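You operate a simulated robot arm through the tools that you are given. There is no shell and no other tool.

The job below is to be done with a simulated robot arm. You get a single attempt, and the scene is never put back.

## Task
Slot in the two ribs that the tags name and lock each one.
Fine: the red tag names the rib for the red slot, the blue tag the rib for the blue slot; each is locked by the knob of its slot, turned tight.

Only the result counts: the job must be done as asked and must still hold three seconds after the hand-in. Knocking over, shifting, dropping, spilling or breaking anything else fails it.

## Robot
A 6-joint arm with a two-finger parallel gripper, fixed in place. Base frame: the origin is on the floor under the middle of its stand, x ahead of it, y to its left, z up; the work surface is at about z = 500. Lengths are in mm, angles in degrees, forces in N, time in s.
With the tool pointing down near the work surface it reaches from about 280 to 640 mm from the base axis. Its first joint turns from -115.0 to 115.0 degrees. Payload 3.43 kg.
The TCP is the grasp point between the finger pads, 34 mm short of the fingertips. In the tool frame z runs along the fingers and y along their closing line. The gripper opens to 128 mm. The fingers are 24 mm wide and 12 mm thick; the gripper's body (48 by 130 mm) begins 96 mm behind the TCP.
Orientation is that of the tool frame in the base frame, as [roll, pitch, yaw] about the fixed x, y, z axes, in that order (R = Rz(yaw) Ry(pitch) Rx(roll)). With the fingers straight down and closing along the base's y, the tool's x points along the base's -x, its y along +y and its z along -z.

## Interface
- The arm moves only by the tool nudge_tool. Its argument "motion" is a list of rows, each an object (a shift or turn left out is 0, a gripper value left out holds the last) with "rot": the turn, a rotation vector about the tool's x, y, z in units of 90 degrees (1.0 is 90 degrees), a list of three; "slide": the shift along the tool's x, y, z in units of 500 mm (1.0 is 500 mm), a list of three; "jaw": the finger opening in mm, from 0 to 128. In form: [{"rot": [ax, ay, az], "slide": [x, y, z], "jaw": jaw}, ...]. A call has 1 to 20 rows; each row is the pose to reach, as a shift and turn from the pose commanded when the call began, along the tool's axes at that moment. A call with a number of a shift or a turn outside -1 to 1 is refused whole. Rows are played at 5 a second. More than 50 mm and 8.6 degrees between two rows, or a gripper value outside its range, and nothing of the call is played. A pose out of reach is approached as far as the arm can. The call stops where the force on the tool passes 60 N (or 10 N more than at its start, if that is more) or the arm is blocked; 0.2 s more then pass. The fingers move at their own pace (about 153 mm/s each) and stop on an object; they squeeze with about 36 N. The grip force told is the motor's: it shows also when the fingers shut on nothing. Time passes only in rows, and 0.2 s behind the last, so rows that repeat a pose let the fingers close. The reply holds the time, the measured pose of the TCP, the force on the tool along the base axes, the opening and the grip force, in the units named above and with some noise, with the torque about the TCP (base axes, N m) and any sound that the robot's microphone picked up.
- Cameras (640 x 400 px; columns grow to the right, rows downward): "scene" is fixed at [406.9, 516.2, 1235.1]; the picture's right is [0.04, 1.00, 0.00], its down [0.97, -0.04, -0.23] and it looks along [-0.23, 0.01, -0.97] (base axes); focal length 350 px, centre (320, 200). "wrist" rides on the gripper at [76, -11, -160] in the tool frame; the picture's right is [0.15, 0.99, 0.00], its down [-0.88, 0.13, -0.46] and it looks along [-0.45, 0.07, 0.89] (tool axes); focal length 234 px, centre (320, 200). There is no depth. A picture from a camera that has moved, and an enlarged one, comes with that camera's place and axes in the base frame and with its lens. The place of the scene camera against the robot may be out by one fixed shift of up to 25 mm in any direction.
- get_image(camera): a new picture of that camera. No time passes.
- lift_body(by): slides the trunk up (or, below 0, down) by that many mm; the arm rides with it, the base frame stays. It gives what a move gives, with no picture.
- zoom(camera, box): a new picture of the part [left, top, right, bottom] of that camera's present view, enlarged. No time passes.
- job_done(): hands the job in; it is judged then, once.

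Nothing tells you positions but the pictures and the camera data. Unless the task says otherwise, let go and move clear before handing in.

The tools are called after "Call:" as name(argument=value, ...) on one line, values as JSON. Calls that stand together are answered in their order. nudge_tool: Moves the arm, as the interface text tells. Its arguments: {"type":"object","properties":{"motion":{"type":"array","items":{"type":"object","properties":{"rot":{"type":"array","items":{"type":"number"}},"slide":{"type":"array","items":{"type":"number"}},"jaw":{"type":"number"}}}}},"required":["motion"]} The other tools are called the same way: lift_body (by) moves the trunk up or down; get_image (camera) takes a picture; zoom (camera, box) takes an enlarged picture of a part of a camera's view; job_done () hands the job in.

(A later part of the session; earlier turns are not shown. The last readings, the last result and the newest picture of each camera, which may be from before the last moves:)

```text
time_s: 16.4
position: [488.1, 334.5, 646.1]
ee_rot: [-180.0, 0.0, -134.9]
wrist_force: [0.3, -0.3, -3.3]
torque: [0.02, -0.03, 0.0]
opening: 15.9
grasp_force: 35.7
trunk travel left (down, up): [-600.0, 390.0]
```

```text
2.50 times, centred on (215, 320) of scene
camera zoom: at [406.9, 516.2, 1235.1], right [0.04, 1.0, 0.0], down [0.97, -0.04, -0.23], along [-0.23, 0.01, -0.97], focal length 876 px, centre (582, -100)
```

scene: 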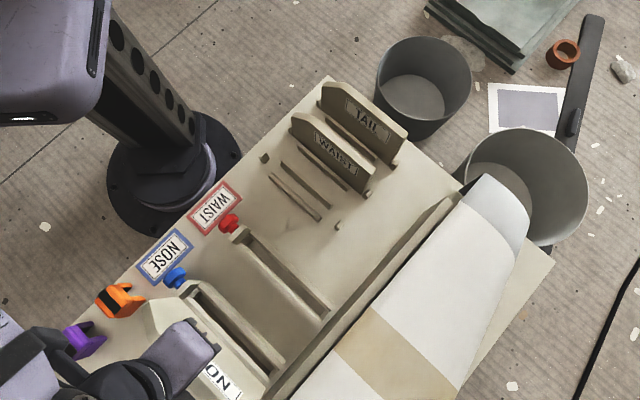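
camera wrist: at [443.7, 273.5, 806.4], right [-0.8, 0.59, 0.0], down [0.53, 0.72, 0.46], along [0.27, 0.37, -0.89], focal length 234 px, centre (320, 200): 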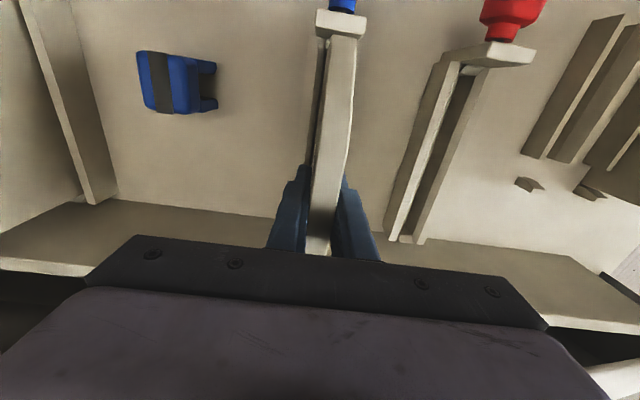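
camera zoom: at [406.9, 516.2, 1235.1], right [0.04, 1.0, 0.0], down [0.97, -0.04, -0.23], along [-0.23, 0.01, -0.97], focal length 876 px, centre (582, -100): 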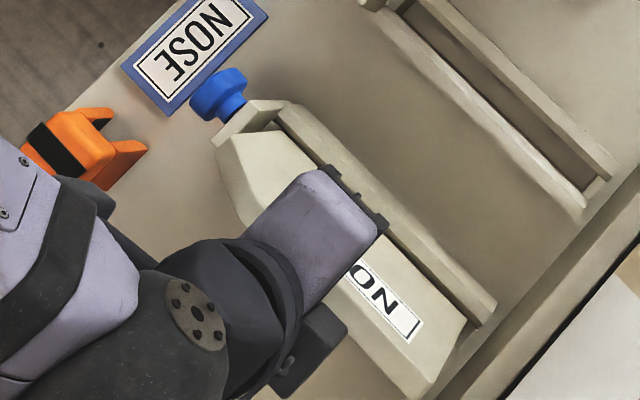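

The rib bottom is about 6 mm above the rails; drift is 1.4 mm sideways. I correct it and lower the rib 20 mm into the slot, watching forces.

Call:
nudge_tool(motion=[{"slide": [-0.0014, -0.0028, 0.0]}, {"slide": [-0.0014, -0.0028, 0.01]}, {"slide": [-0.0014, -0.0028, 0.02]}, {"slide": [-0.0014, -0.0028, 0.03]}, {"slide": [-0.0014, -0.0028, 0.04]}, {"slide": [-0.0014, -0.0028, 0.04]}])

Call:
zoom(camera="wrist", box=[290, 0, 390, 80])

Call:
zoom(camera="scene", box=[150, 250, 310, 390])

```text
time_s: 17.8
position: [490.2, 333.2, 627.8]
ee_rot: [179.8, 0.0, -134.8]
wrist_force: [-6.3, 5.1, 0.2]
torque: [0.45, 0.66, -0.08]
opening: 15.6
grasp_force: 36.0
trunk travel left (down, up): [-600.0, 390.0]
```

```text
5.00 times, centred on (340, 40) of wrist
camera zoom: at [447.1, 272.1, 788.1], right [-0.8, 0.59, 0.0], down [0.53, 0.72, 0.46], along [0.27, 0.37, -0.89], focal length 1171 px, centre (220, 1000)
```

zoom: 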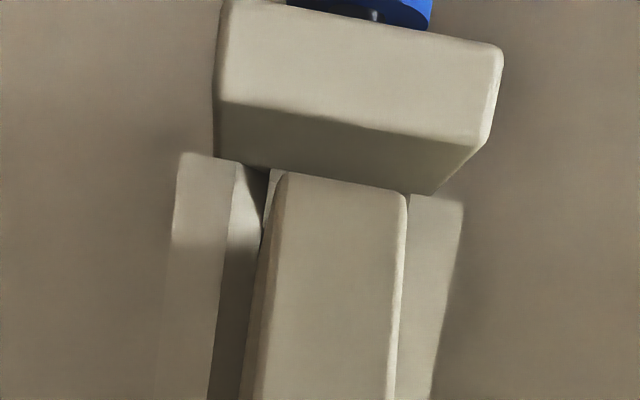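

```text
2.86 times, centred on (230, 320) of scene
camera zoom: at [406.9, 516.2, 1235.1], right [0.04, 1.0, 0.0], down [0.97, -0.04, -0.23], along [-0.23, 0.01, -0.97], focal length 1001 px, centre (577, -143)
```

zoom: 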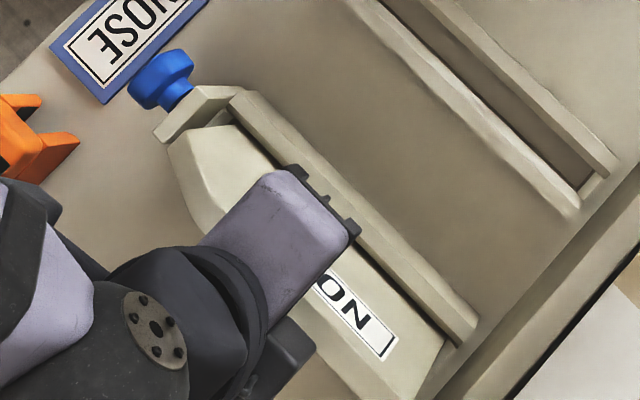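

The rib is now inside the slot but leans 8 N on the +t rail, because the last correction overshot to about 2 mm off. I ease it back and check the force.

Call:
nudge_tool(motion=[{"slide": [0, 0.002, 0]}, {"slide": [0, 0.004, 0]}, {"slide": [0, 0.004, 0]}, {"slide": [0, 0.004, 0]}])

Call:
zoom(camera="wrist", box=[290, 0, 390, 80])

```text
time_s: 18.8
position: [489.2, 333.7, 628.5]
ee_rot: [180.0, 0.0, -134.8]
wrist_force: [-0.2, 0.3, -2.4]
torque: [0.02, -0.02, 0.03]
opening: 16.0
grasp_force: 35.8
trunk travel left (down, up): [-600.0, 390.0]
```

```text
5.00 times, centred on (340, 40) of wrist
camera zoom: at [445.4, 272.5, 788.3], right [-0.8, 0.59, 0.0], down [0.53, 0.72, 0.46], along [0.27, 0.37, -0.89], focal length 1171 px, centre (220, 1000)
```

zoom: 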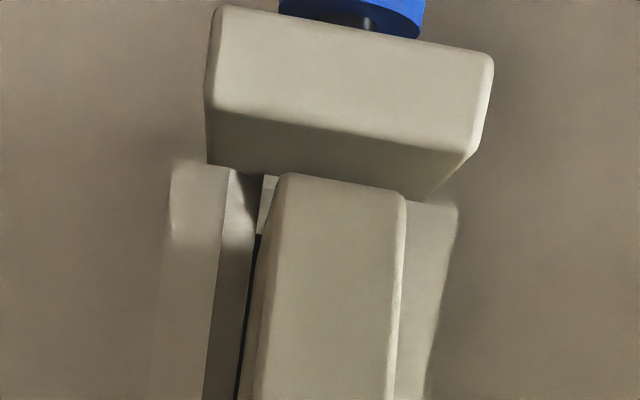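

The sideways force is gone. I continue lowering in small steps toward the slot floor.

Call:
nudge_tool(motion=[{"slide": [0, 0, 0.01]}, {"slide": [0, 0, 0.02]}, {"slide": [0, 0, 0.03]}, {"slide": [0, 0, 0.03]}])

Call:
get_image(camera="wrist")

```text
time_s: 19.8
position: [490.5, 333.0, 614.8]
ee_rot: [-180.0, 0.0, -135.0]
wrist_force: [0.0, -0.1, -2.7]
torque: [0.01, -0.01, 0.01]
opening: 15.8
grasp_force: 36.1
trunk travel left (down, up): [-600.0, 390.0]
```

```text
taken
camera wrist: at [446.4, 272.4, 773.1], right [-0.8, 0.59, 0.0], down [0.53, 0.72, 0.46], along [0.27, 0.37, -0.89], focal length 234 px, centre (320, 200)
```

wrist: 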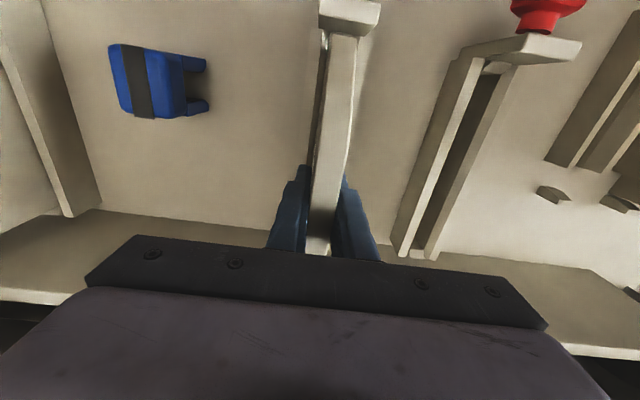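

No contact yet, about 4 mm to go. I lower in 1 mm steps until the floor is felt.

Call:
nudge_tool(motion=[{"slide": [0, 0, 0.002]}, {"slide": [0, 0, 0.004]}, {"slide": [0, 0, 0.006]}, {"slide": [0, 0, 0.008]}, {"slide": [0, 0, 0.008]}])

Call:
get_image(camera="wrist")

```text
time_s: 21.0
position: [490.3, 334.2, 608.8]
ee_rot: [179.9, 0.0, -134.9]
wrist_force: [-0.1, 0.2, -3.2]
torque: [-0.01, 0.01, -0.01]
opening: 15.8
grasp_force: 36.2
trunk travel left (down, up): [-600.0, 390.0]
```

```text
taken
camera wrist: at [445.6, 272.6, 769.4], right [-0.8, 0.59, 0.0], down [0.53, 0.72, 0.46], along [0.27, 0.37, -0.89], focal length 234 px, centre (320, 200)
```

wrist: 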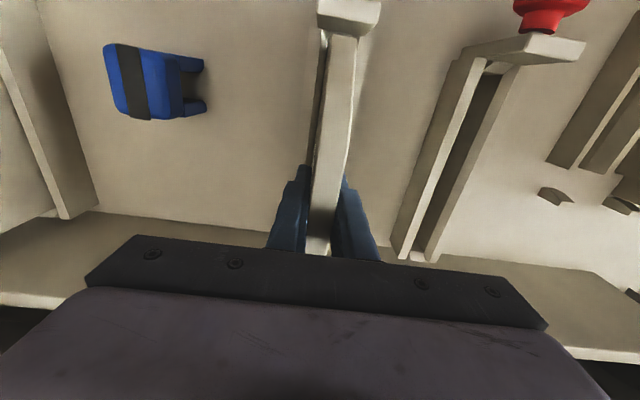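

Still hanging free at nearly the height at which I picked it up. I go down a few more small steps.

Call:
nudge_tool(motion=[{"slide": [0, 0, 0.001]}, {"slide": [0, 0, 0.002]}, {"slide": [0, 0, 0.003]}, {"slide": [0, 0, 0.004]}, {"slide": [0, 0, 0.004]}])

Call:
zoom(camera="wrist", box=[280, 0, 400, 100])

```text
time_s: 22.2
position: [490.1, 333.3, 608.1]
ee_rot: [-179.9, 0.2, -134.8]
wrist_force: [0.4, 2.4, 12.6]
torque: [-0.83, 1.01, -0.1]
opening: 16.0
grasp_force: 35.3
trunk travel left (down, up): [-600.0, 390.0]
```

```text
4.00 times, centred on (340, 50) of wrist
camera zoom: at [445.0, 271.9, 768.5], right [-0.8, 0.59, 0.0], down [0.53, 0.71, 0.46], along [0.27, 0.37, -0.89], focal length 937 px, centre (240, 800)
```

zoom: 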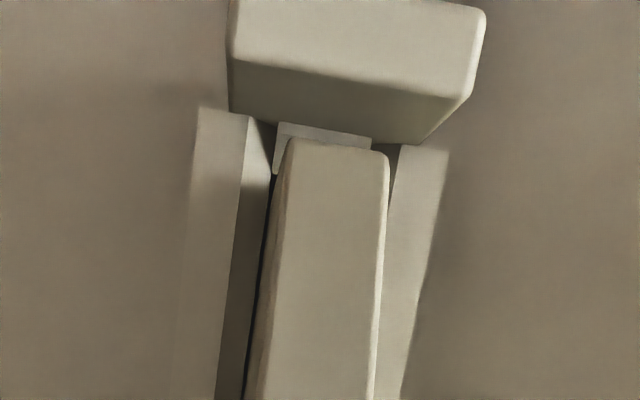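

The rib touches the slot floor (about 15 N upward) at the same height it had in the rack. I relieve the press by a millimetre and open the fingers.

Call:
nudge_tool(motion=[{"slide": [0, 0, 0.001]}, {"slide": [0, 0, 0.001], "jaw": 20}, {"slide": [0, 0, 0.001], "jaw": 26}, {"slide": [0, 0, 0.001], "jaw": 40}, {"slide": [0, 0, 0.001], "jaw": 50}])

Call:
get_image(camera="wrist")

Call:
zoom(camera="wrist", box=[280, 0, 400, 100])

```text
time_s: 23.4
position: [488.6, 333.5, 607.7]
ee_rot: [-180.0, -0.1, -134.9]
wrist_force: [-0.5, 0.1, 0.1]
torque: [0.03, 0.01, -0.01]
opening: 50.0
grasp_force: 0.0
trunk travel left (down, up): [-600.0, 390.0]
```

```text
taken
camera wrist: at [444.7, 271.7, 767.0], right [-0.8, 0.59, 0.0], down [0.53, 0.72, 0.46], along [0.27, 0.37, -0.89], focal length 234 px, centre (320, 200)
```

wrist: 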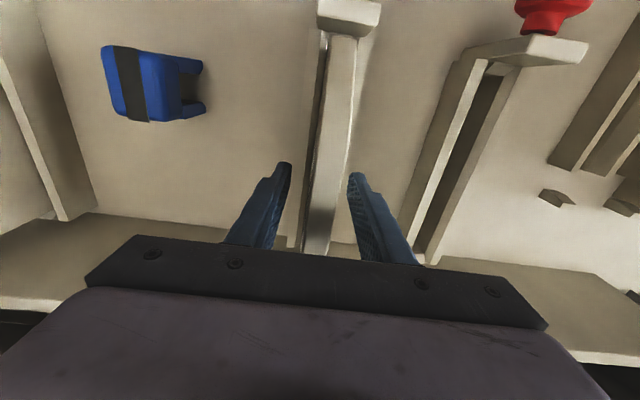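

```text
4.00 times, centred on (340, 50) of wrist
camera zoom: at [444.7, 271.7, 767.0], right [-0.8, 0.59, 0.0], down [0.53, 0.72, 0.46], along [0.27, 0.37, -0.89], focal length 937 px, centre (240, 800)
```

zoom: 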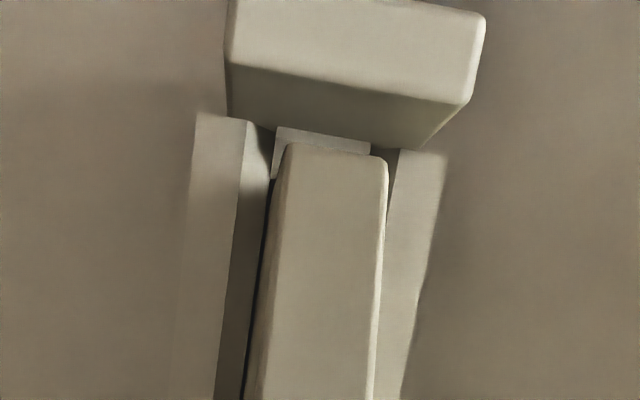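

The NOSE rib stands in the blue slot on its own. I rise clear of it and move above the blue knob to measure it.

Call:
nudge_tool(motion=[{"slide": [0, 0, -0.04], "jaw": 55}, {"slide": [0, 0, -0.12]}, {"slide": [0, 0, -0.2]}, {"slide": [0, 0, -0.23], "jaw": 70}, {"slide": [0.07, 0, -0.23]}, {"slide": [0.15, 0, -0.23]}, {"slide": [0.23, 0, -0.23]}, {"slide": [0.305, 0, -0.23]}, {"slide": [0.305, 0, -0.23]}, {"slide": [0.305, 0, -0.23]}])

Call:
get_image(camera="wrist")

Call:
zoom(camera="wrist", box=[260, 120, 380, 220])

Call:
zoom(camera="scene", box=[150, 250, 310, 390])

```text
time_s: 25.6
position: [381.7, 227.5, 719.5]
ee_rot: [180.0, 0.0, -134.9]
wrist_force: [0.6, -0.4, -0.3]
torque: [-0.01, -0.03, 0.02]
opening: 70.1
grasp_force: 0.2
trunk travel left (down, up): [-600.0, 390.0]
```

```text
taken
camera wrist: at [337.3, 166.2, 879.5], right [-0.8, 0.59, 0.0], down [0.53, 0.72, 0.46], along [0.27, 0.37, -0.89], focal length 234 px, centre (320, 200)
```

wrist: 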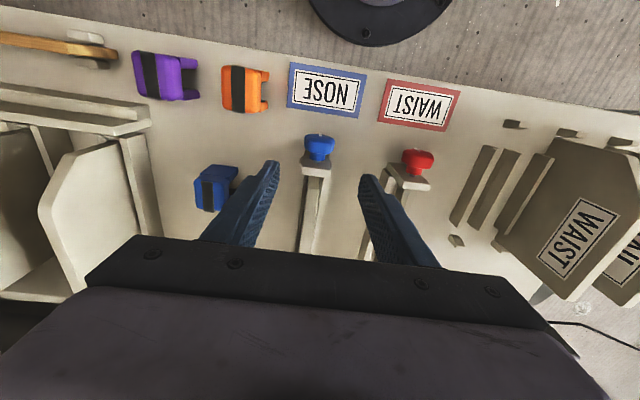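

```text
4.00 times, centred on (320, 170) of wrist
camera zoom: at [337.3, 166.2, 879.5], right [-0.8, 0.59, 0.0], down [0.53, 0.72, 0.46], along [0.27, 0.37, -0.89], focal length 937 px, centre (320, 320)
```

zoom: 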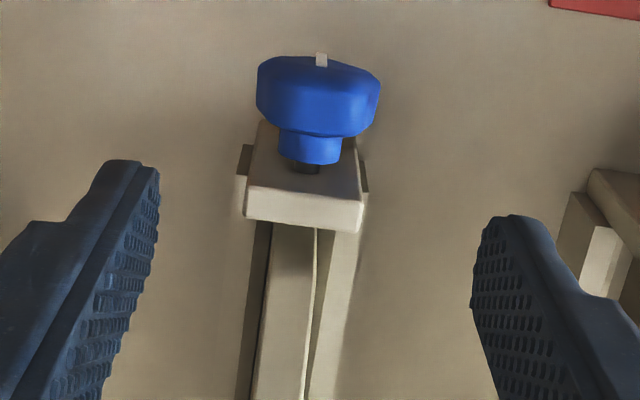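

```text
2.86 times, centred on (230, 320) of scene
camera zoom: at [406.9, 516.2, 1235.1], right [0.04, 1.0, 0.0], down [0.97, -0.04, -0.23], along [-0.23, 0.01, -0.97], focal length 1001 px, centre (577, -143)
```

zoom: 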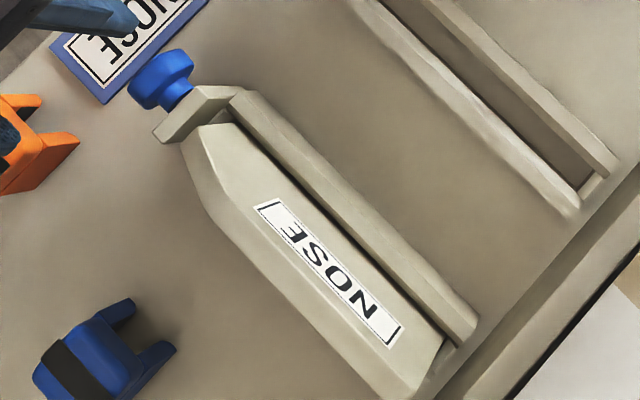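

The blue knob head is about 42 mm across, centred near s = 431, t = 110, axis height about 559, and the rib stands properly below it. I plan to grip the knob from above and roll the tool about the knob's axis; first I descend to just above it.

Call:
nudge_tool(motion=[{"slide": [0.004, -0.0006, 0.06], "jaw": 60}, {"slide": [0.004, -0.0006, 0.13]}, {"slide": [0.004, -0.0006, 0.19]}, {"slide": [0.004, -0.0006, 0.19]}, {"slide": [0.004, -0.0006, 0.19]}])

Call:
get_image(camera="wrist")

Call:
zoom(camera="wrist", box=[250, 110, 390, 230])

```text
time_s: 26.8
position: [378.8, 225.4, 626.1]
ee_rot: [-180.0, 0.0, -134.9]
wrist_force: [-0.3, -0.5, 0.2]
torque: [0.02, 0.01, -0.01]
opening: 60.2
grasp_force: 0.1
trunk travel left (down, up): [-600.0, 390.0]
```

```text
taken
camera wrist: at [334.9, 163.5, 786.3], right [-0.8, 0.59, 0.0], down [0.53, 0.72, 0.46], along [0.27, 0.37, -0.89], focal length 234 px, centre (320, 200)
```

wrist: 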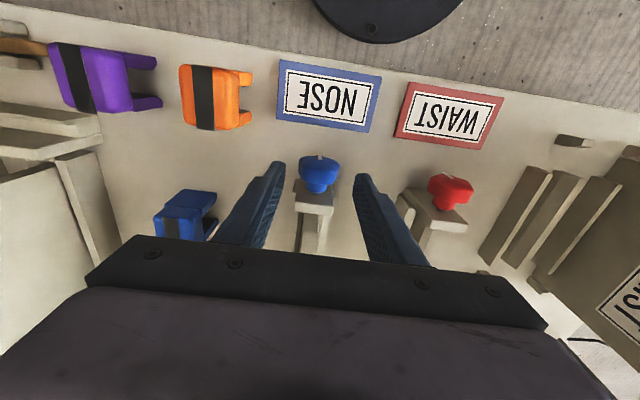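

```text
3.33 times, centred on (320, 170) of wrist
camera zoom: at [334.9, 163.5, 786.3], right [-0.8, 0.59, 0.0], down [0.53, 0.72, 0.46], along [0.27, 0.37, -0.89], focal length 781 px, centre (320, 300)
```

zoom: 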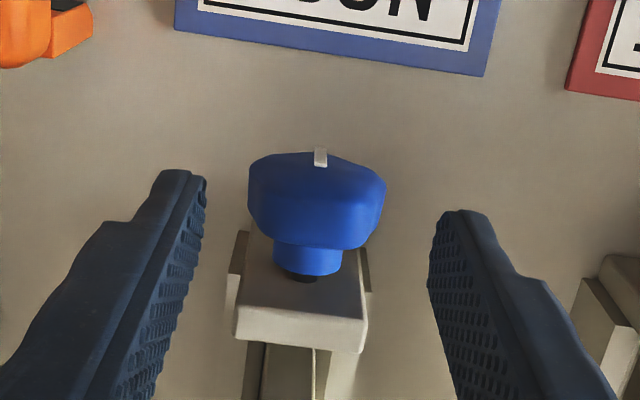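

The knob is centred between the fingers. I descend so the pads straddle the knob head, then close and read the pose.

Call:
nudge_tool(motion=[{"slide": [0, 0, 0.04]}, {"slide": [0, 0, 0.08]}, {"slide": [0, 0, 0.1186]}, {"slide": [0, 0, 0.1186]}, {"slide": [0, 0, 0.1186]}])

Call:
get_image(camera="wrist")

Call:
zoom(camera="wrist", box=[250, 110, 390, 230])

Call:
zoom(camera="scene", box=[120, 220, 260, 340])

```text
time_s: 28.0
position: [380.1, 224.4, 567.4]
ee_rot: [-180.0, 0.0, -134.9]
wrist_force: [-0.8, -0.6, -0.6]
torque: [-0.04, 0.03, 0.0]
opening: 59.7
grasp_force: 0.0
trunk travel left (down, up): [-600.0, 390.0]
```

```text
taken
camera wrist: at [336.0, 163.2, 727.7], right [-0.8, 0.59, 0.0], down [0.53, 0.72, 0.46], along [0.27, 0.37, -0.89], focal length 234 px, centre (320, 200)
```

wrist: 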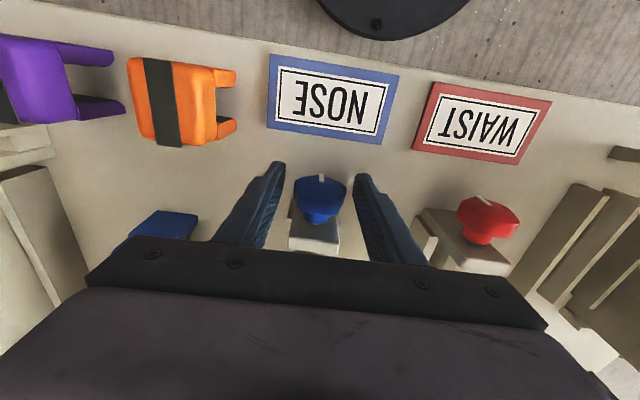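

```text
3.33 times, centred on (320, 170) of wrist
camera zoom: at [336.0, 163.2, 727.7], right [-0.8, 0.59, 0.0], down [0.53, 0.72, 0.46], along [0.27, 0.37, -0.89], focal length 781 px, centre (320, 300)
```

zoom: 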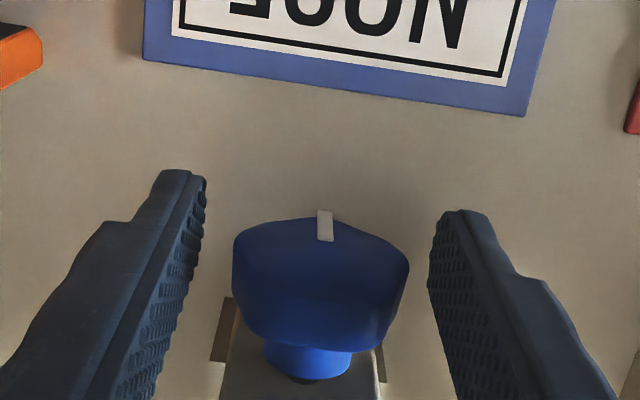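

```text
3.33 times, centred on (190, 280) of scene
camera zoom: at [406.9, 516.2, 1235.1], right [0.04, 1.0, 0.0], down [0.97, -0.04, -0.23], along [-0.23, 0.01, -0.97], focal length 1168 px, centre (753, -67)
```

zoom: 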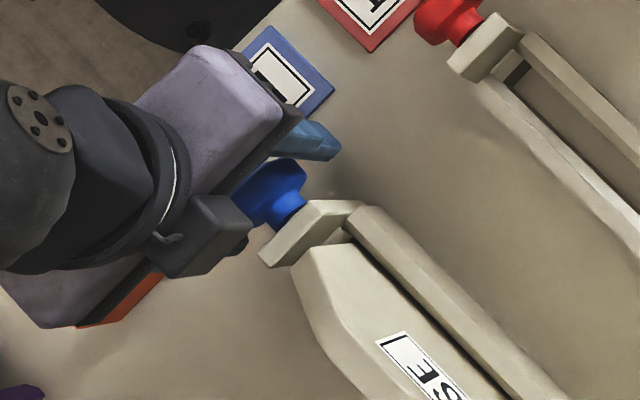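

The fingers straddle the blue knob. I zoom in on it to see its face and pointer mark.

Call:
zoom(camera="wrist", box=[285, 165, 355, 235])

Call:
zoom(camera="wrist", box=[440, 180, 540, 260])

```text
5.71 times, centred on (320, 200) of wrist
camera zoom: at [336.0, 163.2, 727.7], right [-0.8, 0.59, 0.0], down [0.53, 0.72, 0.46], along [0.27, 0.37, -0.89], focal length 1338 px, centre (320, 200)
```

zoom: 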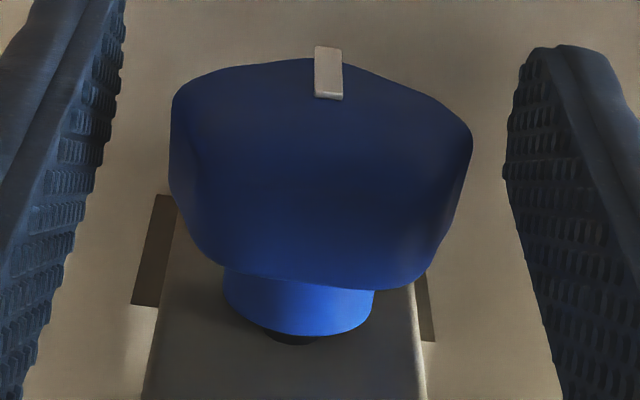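

```text
5.00 times, centred on (490, 220) of wrist
camera zoom: at [336.0, 163.2, 727.7], right [-0.8, 0.59, 0.0], down [0.53, 0.72, 0.46], along [0.27, 0.37, -0.89], focal length 1171 px, centre (-530, 100)
```

zoom: 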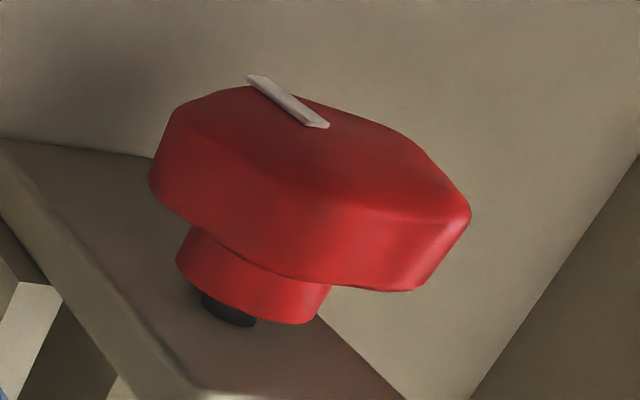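

The axis of the knob is horizontal at z ≈ 559 and the pointer bar sits at the bottom of the face. I close on the head and try a first 45° clockwise roll (seen from the robot), keeping the knob axis as the centre.

Call:
nudge_tool(motion=[{"jaw": 36}, {"jaw": 30}, {"jaw": 30}])

Call:
zoom(camera="wrist", box=[270, 150, 370, 240])

```text
time_s: 28.8
position: [379.8, 224.2, 568.4]
ee_rot: [179.9, 0.0, -135.0]
wrist_force: [-3.4, 4.1, -1.4]
torque: [0.23, -0.17, -0.36]
opening: 42.9
grasp_force: 45.3
trunk travel left (down, up): [-600.0, 390.0]
```

```text
4.44 times, centred on (320, 195) of wrist
camera zoom: at [335.7, 163.5, 727.8], right [-0.8, 0.6, 0.0], down [0.53, 0.72, 0.46], along [0.27, 0.37, -0.89], focal length 1041 px, centre (320, 222)
```

zoom: 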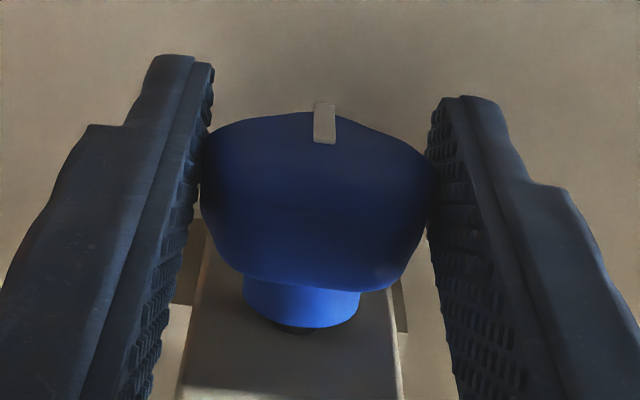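

The knob is gripped (opening 42.9 mm). I now roll the tool 45° clockwise about the knob's axis in small steps.

Call:
nudge_tool(motion=[{"slide": [0, 0.002, 0], "rot": [0, 0, 0]}, {"slide": [0, -0.0002, 0.0001], "rot": [-0.0833, 0, 0]}, {"slide": [0, -0.0023, 0.0006], "rot": [-0.1667, 0, 0]}, {"slide": [0, -0.0044, 0.0013], "rot": [-0.25, 0, 0]}, {"slide": [0, -0.0063, 0.0022], "rot": [-0.3333, 0, 0]}, {"slide": [0, -0.0081, 0.0034], "rot": [-0.4167, 0, 0]}, {"slide": [0, -0.0097, 0.0049], "rot": [-0.5, 0, 0]}, {"slide": [0, -0.0097, 0.0049], "rot": [-0.5, 0, 0]}])

Call:
get_image(camera="wrist")

Call:
zoom(camera="scene", box=[120, 220, 260, 340])

```text
time_s: 30.6
position: [385.2, 220.5, 566.0]
ee_rot: [134.9, 0.1, -135.0]
wrist_force: [4.2, -7.3, 7.9]
torque: [-0.21, 0.13, -0.47]
opening: 42.4
grasp_force: 44.9
trunk travel left (down, up): [-600.0, 390.0]
```

```text
taken
camera wrist: at [417.5, 82.0, 670.6], right [-0.6, 0.39, 0.7], down [0.79, 0.46, 0.41], along [-0.16, 0.8, -0.58], focal length 234 px, centre (320, 200)
```

wrist: 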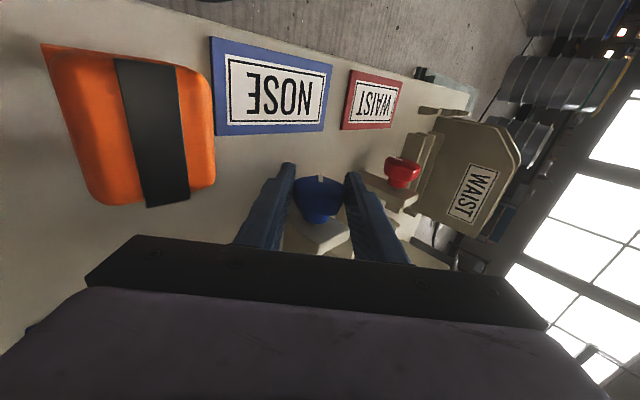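

```text
3.33 times, centred on (190, 280) of scene
camera zoom: at [406.9, 516.2, 1235.1], right [0.04, 1.0, 0.0], down [0.97, -0.04, -0.23], along [-0.23, 0.01, -0.97], focal length 1168 px, centre (753, -67)
```

zoom: 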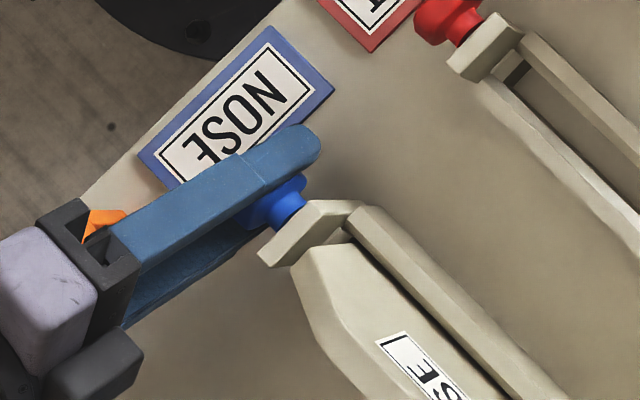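

The knob turned easily with the tool. I open, roll the tool back to the other side around the knob, and will re-grip for a full 90° stroke.

Call:
nudge_tool(motion=[{"jaw": 50}, {"jaw": 58}, {"rot": [0.0833, 0, 0], "slide": [0, 0.0022, 0.0001]}, {"rot": [0.1667, 0, 0], "slide": [0, 0.0043, 0.0006]}, {"rot": [0.25, 0, 0], "slide": [0, 0.0064, 0.0013]}, {"rot": [0.3333, 0, 0], "slide": [0, 0.0083, 0.0022]}, {"rot": [0.4167, 0, 0], "slide": [0, 0.0101, 0.0034]}, {"rot": [0.5, 0, 0], "slide": [0, 0.0117, 0.0049]}, {"rot": [0.5833, 0, 0], "slide": [0, 0.0132, 0.0065]}, {"rot": [0.6667, 0, 0], "slide": [0, 0.0144, 0.0083]}, {"rot": [0.75, 0, 0], "slide": [0, 0.0153, 0.0102]}, {"rot": [0.8333, 0, 0], "slide": [0, 0.016, 0.0123]}, {"rot": [0.9167, 0, 0], "slide": [0, 0.0165, 0.0144]}, {"rot": [1.0, 0, 0], "slide": [0, 0.0166, 0.0166]}, {"rot": [1.0, 0, 0], "slide": [0, 0.0166, 0.0166]}])

Call:
get_image(camera="wrist")

Call:
zoom(camera="wrist", box=[260, 140, 380, 240])

Call:
zoom(camera="scene", box=[120, 220, 260, 340])

```text
time_s: 33.8
position: [375.1, 230.2, 564.4]
ee_rot: [-134.8, 0.0, -134.9]
wrist_force: [0.2, 0.4, -0.7]
torque: [-0.04, 0.04, 0.01]
opening: 58.1
grasp_force: 0.2
trunk travel left (down, up): [-600.0, 390.0]
```

```text
taken
camera wrist: at [248.7, 250.8, 685.0], right [-0.6, 0.39, -0.7], down [0.33, 0.92, 0.23], along [0.73, -0.09, -0.68], focal length 234 px, centre (320, 200)
```

wrist: 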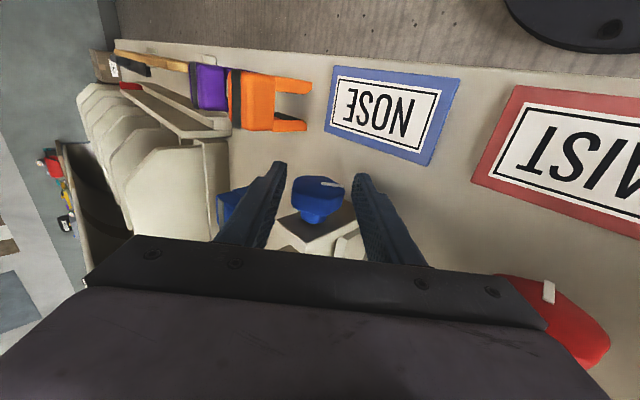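

```text
4.00 times, centred on (320, 190) of wrist
camera zoom: at [248.7, 250.8, 685.0], right [-0.6, 0.39, -0.7], down [0.33, 0.92, 0.23], along [0.73, -0.09, -0.68], focal length 937 px, centre (320, 240)
```

zoom: 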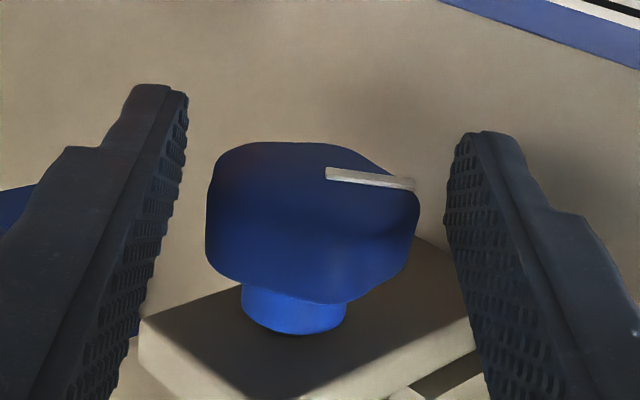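

```text
3.33 times, centred on (190, 280) of scene
camera zoom: at [406.9, 516.2, 1235.1], right [0.04, 1.0, 0.0], down [0.97, -0.04, -0.23], along [-0.23, 0.01, -0.97], focal length 1168 px, centre (753, -67)
```

zoom: 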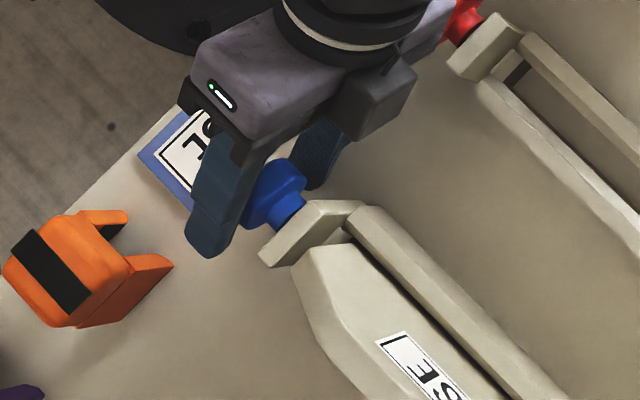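

The pointer bar shows that the knob moved 45°, and the gripper is clear of everything. I grip again and turn it 90° clockwise.

Call:
nudge_tool(motion=[{"jaw": 40}, {"jaw": 30}, {"jaw": 30}, {"rot": [-0.0833, 0, 0], "slide": [0, -0.0022, 0.0001]}, {"rot": [-0.1667, 0, 0], "slide": [0, -0.0043, 0.0006]}, {"rot": [-0.25, 0, 0], "slide": [0, -0.0064, 0.0013]}, {"rot": [-0.3333, 0, 0], "slide": [0, -0.0083, 0.0022]}, {"rot": [-0.4167, 0, 0], "slide": [0, -0.0101, 0.0034]}, {"rot": [-0.5, 0, 0], "slide": [0, -0.0117, 0.0049]}, {"rot": [-0.5833, 0, 0], "slide": [0, -0.0132, 0.0065]}, {"rot": [-0.6667, 0, 0], "slide": [0, -0.0144, 0.0083]}, {"rot": [-0.75, 0, 0], "slide": [0, -0.0153, 0.0102]}, {"rot": [-0.8333, 0, 0], "slide": [0, -0.016, 0.0123]}, {"rot": [-0.9167, 0, 0], "slide": [0, -0.0165, 0.0144]}, {"rot": [-1.0, 0, 0], "slide": [0, -0.0166, 0.0166]}, {"rot": [-1.0, 0, 0], "slide": [0, -0.0166, 0.0166]}])

Call:
zoom(camera="wrist", box=[260, 140, 380, 240])

Call:
zoom(camera="scene", box=[120, 220, 300, 380])

```text
time_s: 37.2
position: [384.7, 221.4, 565.7]
ee_rot: [134.9, 0.2, -135.1]
wrist_force: [12.0, 3.5, 21.0]
torque: [0.17, -0.06, -0.64]
opening: 40.9
grasp_force: 45.1
trunk travel left (down, up): [-600.0, 390.0]
```

```text
4.00 times, centred on (320, 190) of wrist
camera zoom: at [418.1, 82.4, 670.4], right [-0.6, 0.39, 0.7], down [0.79, 0.46, 0.42], along [-0.16, 0.8, -0.58], focal length 937 px, centre (320, 240)
```

zoom: 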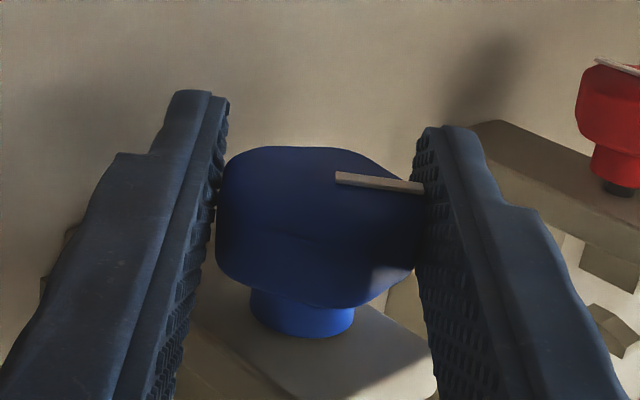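

```text
2.50 times, centred on (210, 300) of scene
camera zoom: at [406.9, 516.2, 1235.1], right [0.04, 1.0, 0.0], down [0.97, -0.04, -0.23], along [-0.23, 0.01, -0.97], focal length 876 px, centre (595, -50)
```

zoom: 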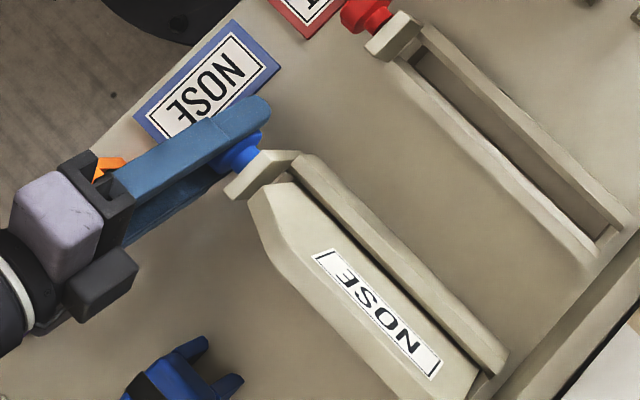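

The knob has now turned 135° with low torque, and the small sideways forces tell me my axis estimate is a couple of millimetres off. I open, adjust the centre slightly, roll back and re-grip for another stroke.

Call:
nudge_tool(motion=[{"jaw": 50}, {"jaw": 58, "slide": [-0.003, -0.0013, -0.0041]}, {"rot": [0.0833, 0, 0], "slide": [-0.003, 0.0009, -0.004]}, {"rot": [0.1667, 0, 0], "slide": [-0.003, 0.003, -0.0035]}, {"rot": [0.25, 0, 0], "slide": [-0.003, 0.0051, -0.0028]}, {"rot": [0.3333, 0, 0], "slide": [-0.003, 0.007, -0.0019]}, {"rot": [0.4167, 0, 0], "slide": [-0.003, 0.0088, -0.0007]}, {"rot": [0.5, 0, 0], "slide": [-0.003, 0.0104, 0.0008]}, {"rot": [0.5833, 0, 0], "slide": [-0.003, 0.0119, 0.0024]}, {"rot": [0.6667, 0, 0], "slide": [-0.003, 0.0131, 0.0042]}, {"rot": [0.75, 0, 0], "slide": [-0.003, 0.014, 0.0061]}, {"rot": [0.8333, 0, 0], "slide": [-0.003, 0.0147, 0.0082]}, {"rot": [0.9167, 0, 0], "slide": [-0.003, 0.0152, 0.0103]}, {"rot": [1.0, 0, 0], "slide": [-0.003, 0.0153, 0.0125]}, {"rot": [1.0, 0, 0], "slide": [-0.003, 0.0153, 0.0125]}])

Call:
zoom(camera="wrist", box=[260, 140, 380, 240])

Call:
zoom(camera="scene", box=[120, 220, 300, 380])

```text
time_s: 40.4
position: [378.2, 229.3, 567.1]
ee_rot: [-135.0, 0.0, -134.9]
wrist_force: [0.1, 0.2, 0.1]
torque: [0.0, 0.02, 0.0]
opening: 57.9
grasp_force: 0.0
trunk travel left (down, up): [-600.0, 390.0]
```

```text
4.00 times, centred on (320, 190) of wrist
camera zoom: at [252.7, 249.9, 686.9], right [-0.6, 0.39, -0.7], down [0.33, 0.92, 0.23], along [0.73, -0.09, -0.68], focal length 937 px, centre (320, 240)
```

zoom: 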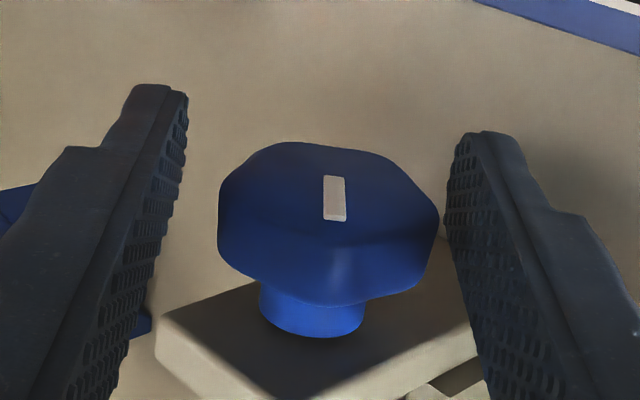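

```text
2.50 times, centred on (210, 300) of scene
camera zoom: at [406.9, 516.2, 1235.1], right [0.04, 1.0, 0.0], down [0.97, -0.04, -0.23], along [-0.23, 0.01, -0.97], focal length 876 px, centre (595, -50)
```

zoom: 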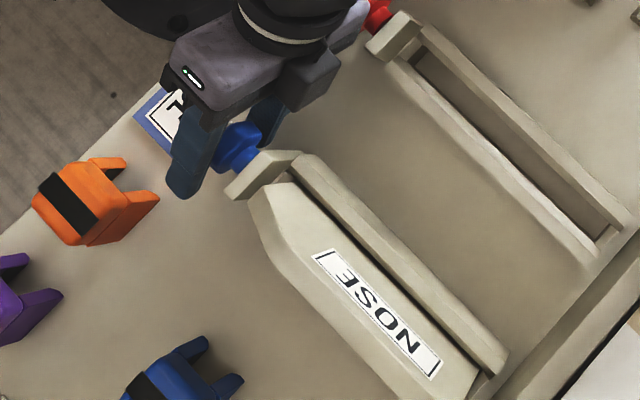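

The bar confirms 135° turned; the knob now sits about 4 mm off centre between the fingers, so I shift over, grip and turn another 90°.

Call:
nudge_tool(motion=[{"slide": [0, 0.007, 0]}, {"slide": [0, 0.007, 0], "jaw": 44}, {"slide": [0, 0.007, 0], "jaw": 30}, {"slide": [0, 0.007, 0], "jaw": 30}])

Call:
zoom(camera="wrist", box=[260, 140, 380, 240])

```text
time_s: 41.4
position: [377.7, 230.7, 565.6]
ee_rot: [-134.9, 0.0, -135.0]
wrist_force: [12.9, -5.2, 13.8]
torque: [-0.55, 0.39, -0.18]
opening: 42.7
grasp_force: 45.5
trunk travel left (down, up): [-600.0, 390.0]
```

```text
4.00 times, centred on (320, 190) of wrist
camera zoom: at [251.5, 251.5, 686.1], right [-0.6, 0.39, -0.7], down [0.33, 0.92, 0.23], along [0.73, -0.09, -0.67], focal length 937 px, centre (320, 240)
```

zoom: 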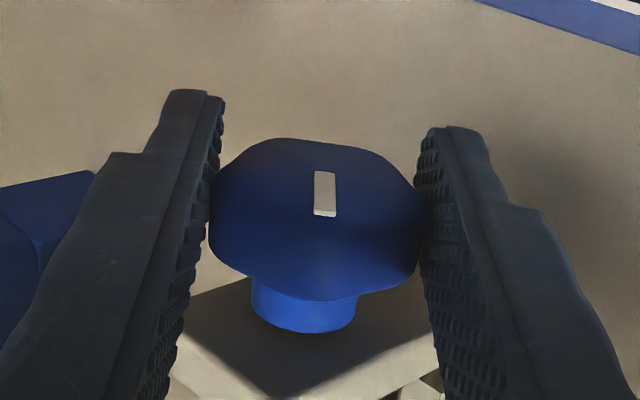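

The closing showed that my re-centring overshot by about 1.5 mm (19 N sideways), so the axis is near t = 110.7, z = 560. I relieve that and turn 90° clockwise.

Call:
nudge_tool(motion=[{"slide": [-0.001, -0.003, 0]}, {"rot": [-0.0833, 0, 0], "slide": [-0.001, -0.005, 0.0001]}, {"rot": [-0.1667, 0, 0], "slide": [-0.001, -0.0069, 0.0005]}, {"rot": [-0.25, 0, 0], "slide": [-0.001, -0.0088, 0.0012]}, {"rot": [-0.3333, 0, 0], "slide": [-0.001, -0.0106, 0.002]}, {"rot": [-0.4167, 0, 0], "slide": [-0.001, -0.0123, 0.0031]}, {"rot": [-0.5, 0, 0], "slide": [-0.0015, -0.0137, 0.0045]}, {"rot": [-0.5833, 0, 0], "slide": [-0.0015, -0.0151, 0.006]}, {"rot": [-0.6667, 0, 0], "slide": [-0.002, -0.0162, 0.0076]}, {"rot": [-0.75, 0, 0], "slide": [-0.002, -0.017, 0.0094]}, {"rot": [-0.8333, 0, 0], "slide": [-0.002, -0.0177, 0.0113]}, {"rot": [-0.9167, 0, 0], "slide": [-0.0025, -0.0181, 0.0132]}, {"rot": [-1.0, 0, 0], "slide": [-0.0025, -0.0182, 0.0152]}, {"rot": [-1.0, 0, 0], "slide": [-0.0025, -0.0182, 0.0152]}])

Call:
zoom(camera="wrist", box=[260, 140, 380, 240])

Call:
zoom(camera="scene", box=[120, 220, 300, 380])

```text
time_s: 44.4
position: [386.4, 223.8, 564.7]
ee_rot: [134.8, 0.3, -135.0]
wrist_force: [14.0, 0.6, 20.1]
torque: [-0.46, 0.56, -0.04]
opening: 42.6
grasp_force: 44.9
trunk travel left (down, up): [-600.0, 390.0]
```

```text
4.00 times, centred on (320, 190) of wrist
camera zoom: at [419.7, 84.5, 670.2], right [-0.6, 0.39, 0.7], down [0.79, 0.46, 0.42], along [-0.16, 0.8, -0.58], focal length 937 px, centre (320, 240)
```

zoom: 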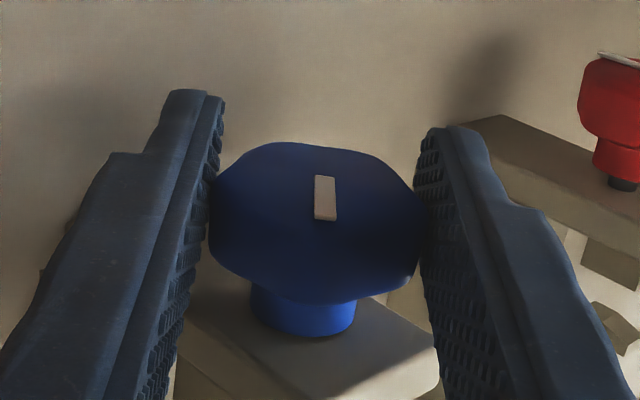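

```text
2.50 times, centred on (210, 300) of scene
camera zoom: at [406.9, 516.2, 1235.1], right [0.04, 1.0, 0.0], down [0.97, -0.04, -0.23], along [-0.23, 0.01, -0.97], focal length 876 px, centre (595, -50)
```

zoom: 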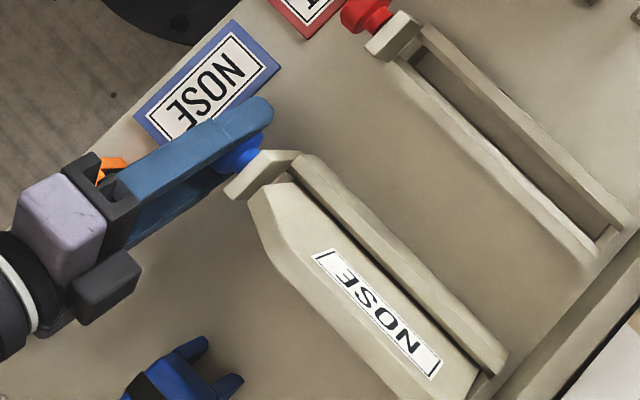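

Another 90° went through without resistance (225° so far). I continue: open, roll back, and re-grip.

Call:
nudge_tool(motion=[{"jaw": 50}, {"jaw": 58, "slide": [-0.001, 0, 0]}, {"rot": [0.0833, 0, 0], "slide": [-0.001, 0.002, 0.0001]}, {"rot": [0.1667, 0, 0], "slide": [-0.001, 0.0039, 0.0005]}, {"rot": [0.25, 0, 0], "slide": [-0.001, 0.0058, 0.0012]}, {"rot": [0.3333, 0, 0], "slide": [-0.001, 0.0076, 0.002]}, {"rot": [0.4167, 0, 0], "slide": [-0.001, 0.0093, 0.0031]}, {"rot": [0.5, 0, 0], "slide": [-0.001, 0.0107, 0.0045]}, {"rot": [0.5833, 0, 0], "slide": [-0.001, 0.0121, 0.006]}, {"rot": [0.6667, 0, 0], "slide": [-0.001, 0.0132, 0.0076]}, {"rot": [0.75, 0, 0], "slide": [-0.001, 0.014, 0.0094]}, {"rot": [0.8333, 0, 0], "slide": [-0.001, 0.0147, 0.0113]}, {"rot": [0.9167, 0, 0], "slide": [-0.001, 0.0151, 0.0132]}, {"rot": [1.0, 0, 0], "slide": [-0.001, 0.0152, 0.0152]}, {"rot": [1.0, 0, 0], "slide": [-0.001, 0.0152, 0.0152]}])

Call:
zoom(camera="wrist", box=[260, 140, 380, 240])

Call:
zoom(camera="scene", box=[160, 250, 240, 310])

```text
time_s: 47.6
position: [376.5, 231.4, 564.3]
ee_rot: [-134.9, 0.2, -135.0]
wrist_force: [0.1, 0.2, 0.4]
torque: [-0.04, -0.02, 0.0]
opening: 58.0
grasp_force: 0.1
trunk travel left (down, up): [-600.0, 390.0]
```

```text
4.00 times, centred on (320, 190) of wrist
camera zoom: at [250.8, 252.8, 685.7], right [-0.6, 0.39, -0.7], down [0.33, 0.92, 0.23], along [0.73, -0.09, -0.68], focal length 937 px, centre (320, 240)
```

zoom: 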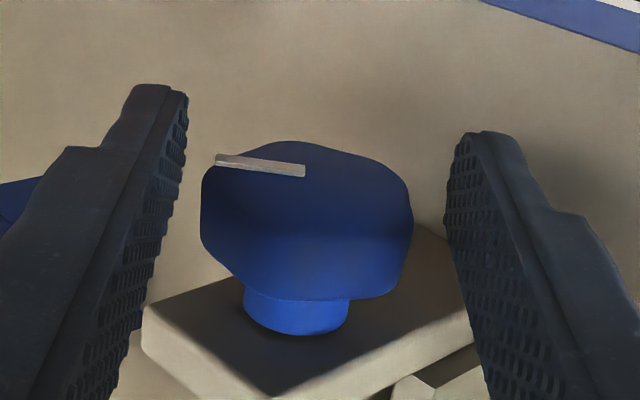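

```text
6.67 times, centred on (200, 280) of scene
camera zoom: at [406.9, 516.2, 1235.1], right [0.04, 1.0, 0.0], down [0.97, -0.04, -0.23], along [-0.23, 0.01, -0.97], focal length 2336 px, centre (1120, -333)
```

zoom: 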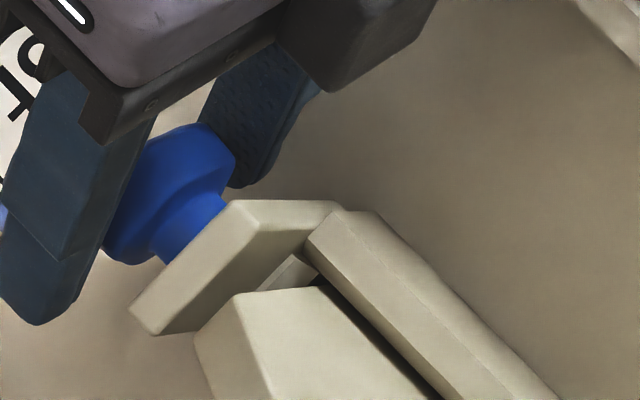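

The bar shows 225° turned and the collar is closing up to the block. I re-grip, centred better, and turn the next 90°.

Call:
nudge_tool(motion=[{"slide": [0, -0.003, 0], "jaw": 48}, {"slide": [0, -0.003, 0], "jaw": 30}, {"slide": [0, -0.003, 0], "jaw": 30}, {"rot": [-0.0833, 0, 0], "slide": [0, -0.0055, 0.0001]}, {"rot": [-0.1667, 0, 0], "slide": [-0.0005, -0.008, 0.0005]}, {"rot": [-0.25, 0, 0], "slide": [-0.0005, -0.0105, 0.0012]}, {"rot": [-0.3333, 0, 0], "slide": [-0.001, -0.0128, 0.0021]}, {"rot": [-0.4167, 0, 0], "slide": [-0.001, -0.0149, 0.0033]}, {"rot": [-0.5, 0, 0], "slide": [-0.0015, -0.0168, 0.0047]}, {"rot": [-0.5833, 0, 0], "slide": [-0.0015, -0.0185, 0.0063]}, {"rot": [-0.6667, 0, 0], "slide": [-0.002, -0.0199, 0.008]}, {"rot": [-0.75, 0, 0], "slide": [-0.002, -0.021, 0.0099]}, {"rot": [-0.8333, 0, 0], "slide": [-0.0025, -0.0218, 0.0119]}, {"rot": [-0.9167, 0, 0], "slide": [-0.0025, -0.0223, 0.0139]}, {"rot": [-1.0, 0, 0], "slide": [-0.003, -0.0225, 0.016]}, {"rot": [-1.0, 0, 0], "slide": [-0.003, -0.0225, 0.016]}])

Call:
zoom(camera="wrist", box=[260, 140, 380, 240])

Call:
zoom(camera="scene", box=[160, 250, 300, 380])

```text
time_s: 51.0
position: [386.3, 223.2, 566.5]
ee_rot: [134.9, -0.1, -134.8]
wrist_force: [-16.6, -1.2, 0.4]
torque: [-0.7, -0.57, -0.05]
opening: 41.8
grasp_force: 45.0
trunk travel left (down, up): [-600.0, 390.0]
```

```text
4.00 times, centred on (320, 190) of wrist
camera zoom: at [420.9, 83.4, 672.0], right [-0.6, 0.39, 0.7], down [0.78, 0.46, 0.41], along [-0.16, 0.8, -0.58], focal length 937 px, centre (320, 240)
```

zoom: 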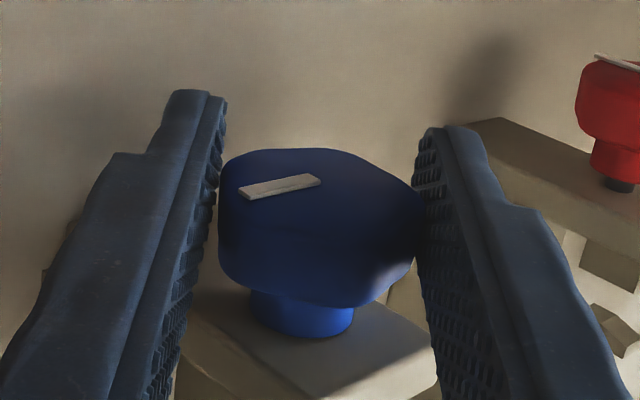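

```text
3.08 times, centred on (230, 315) of scene
camera zoom: at [406.9, 516.2, 1235.1], right [0.04, 1.0, 0.0], down [0.97, -0.04, -0.23], along [-0.23, 0.01, -0.97], focal length 1078 px, centre (597, -154)
```

zoom: 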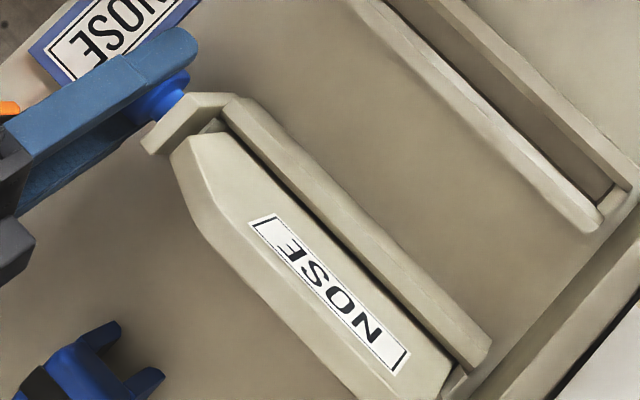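

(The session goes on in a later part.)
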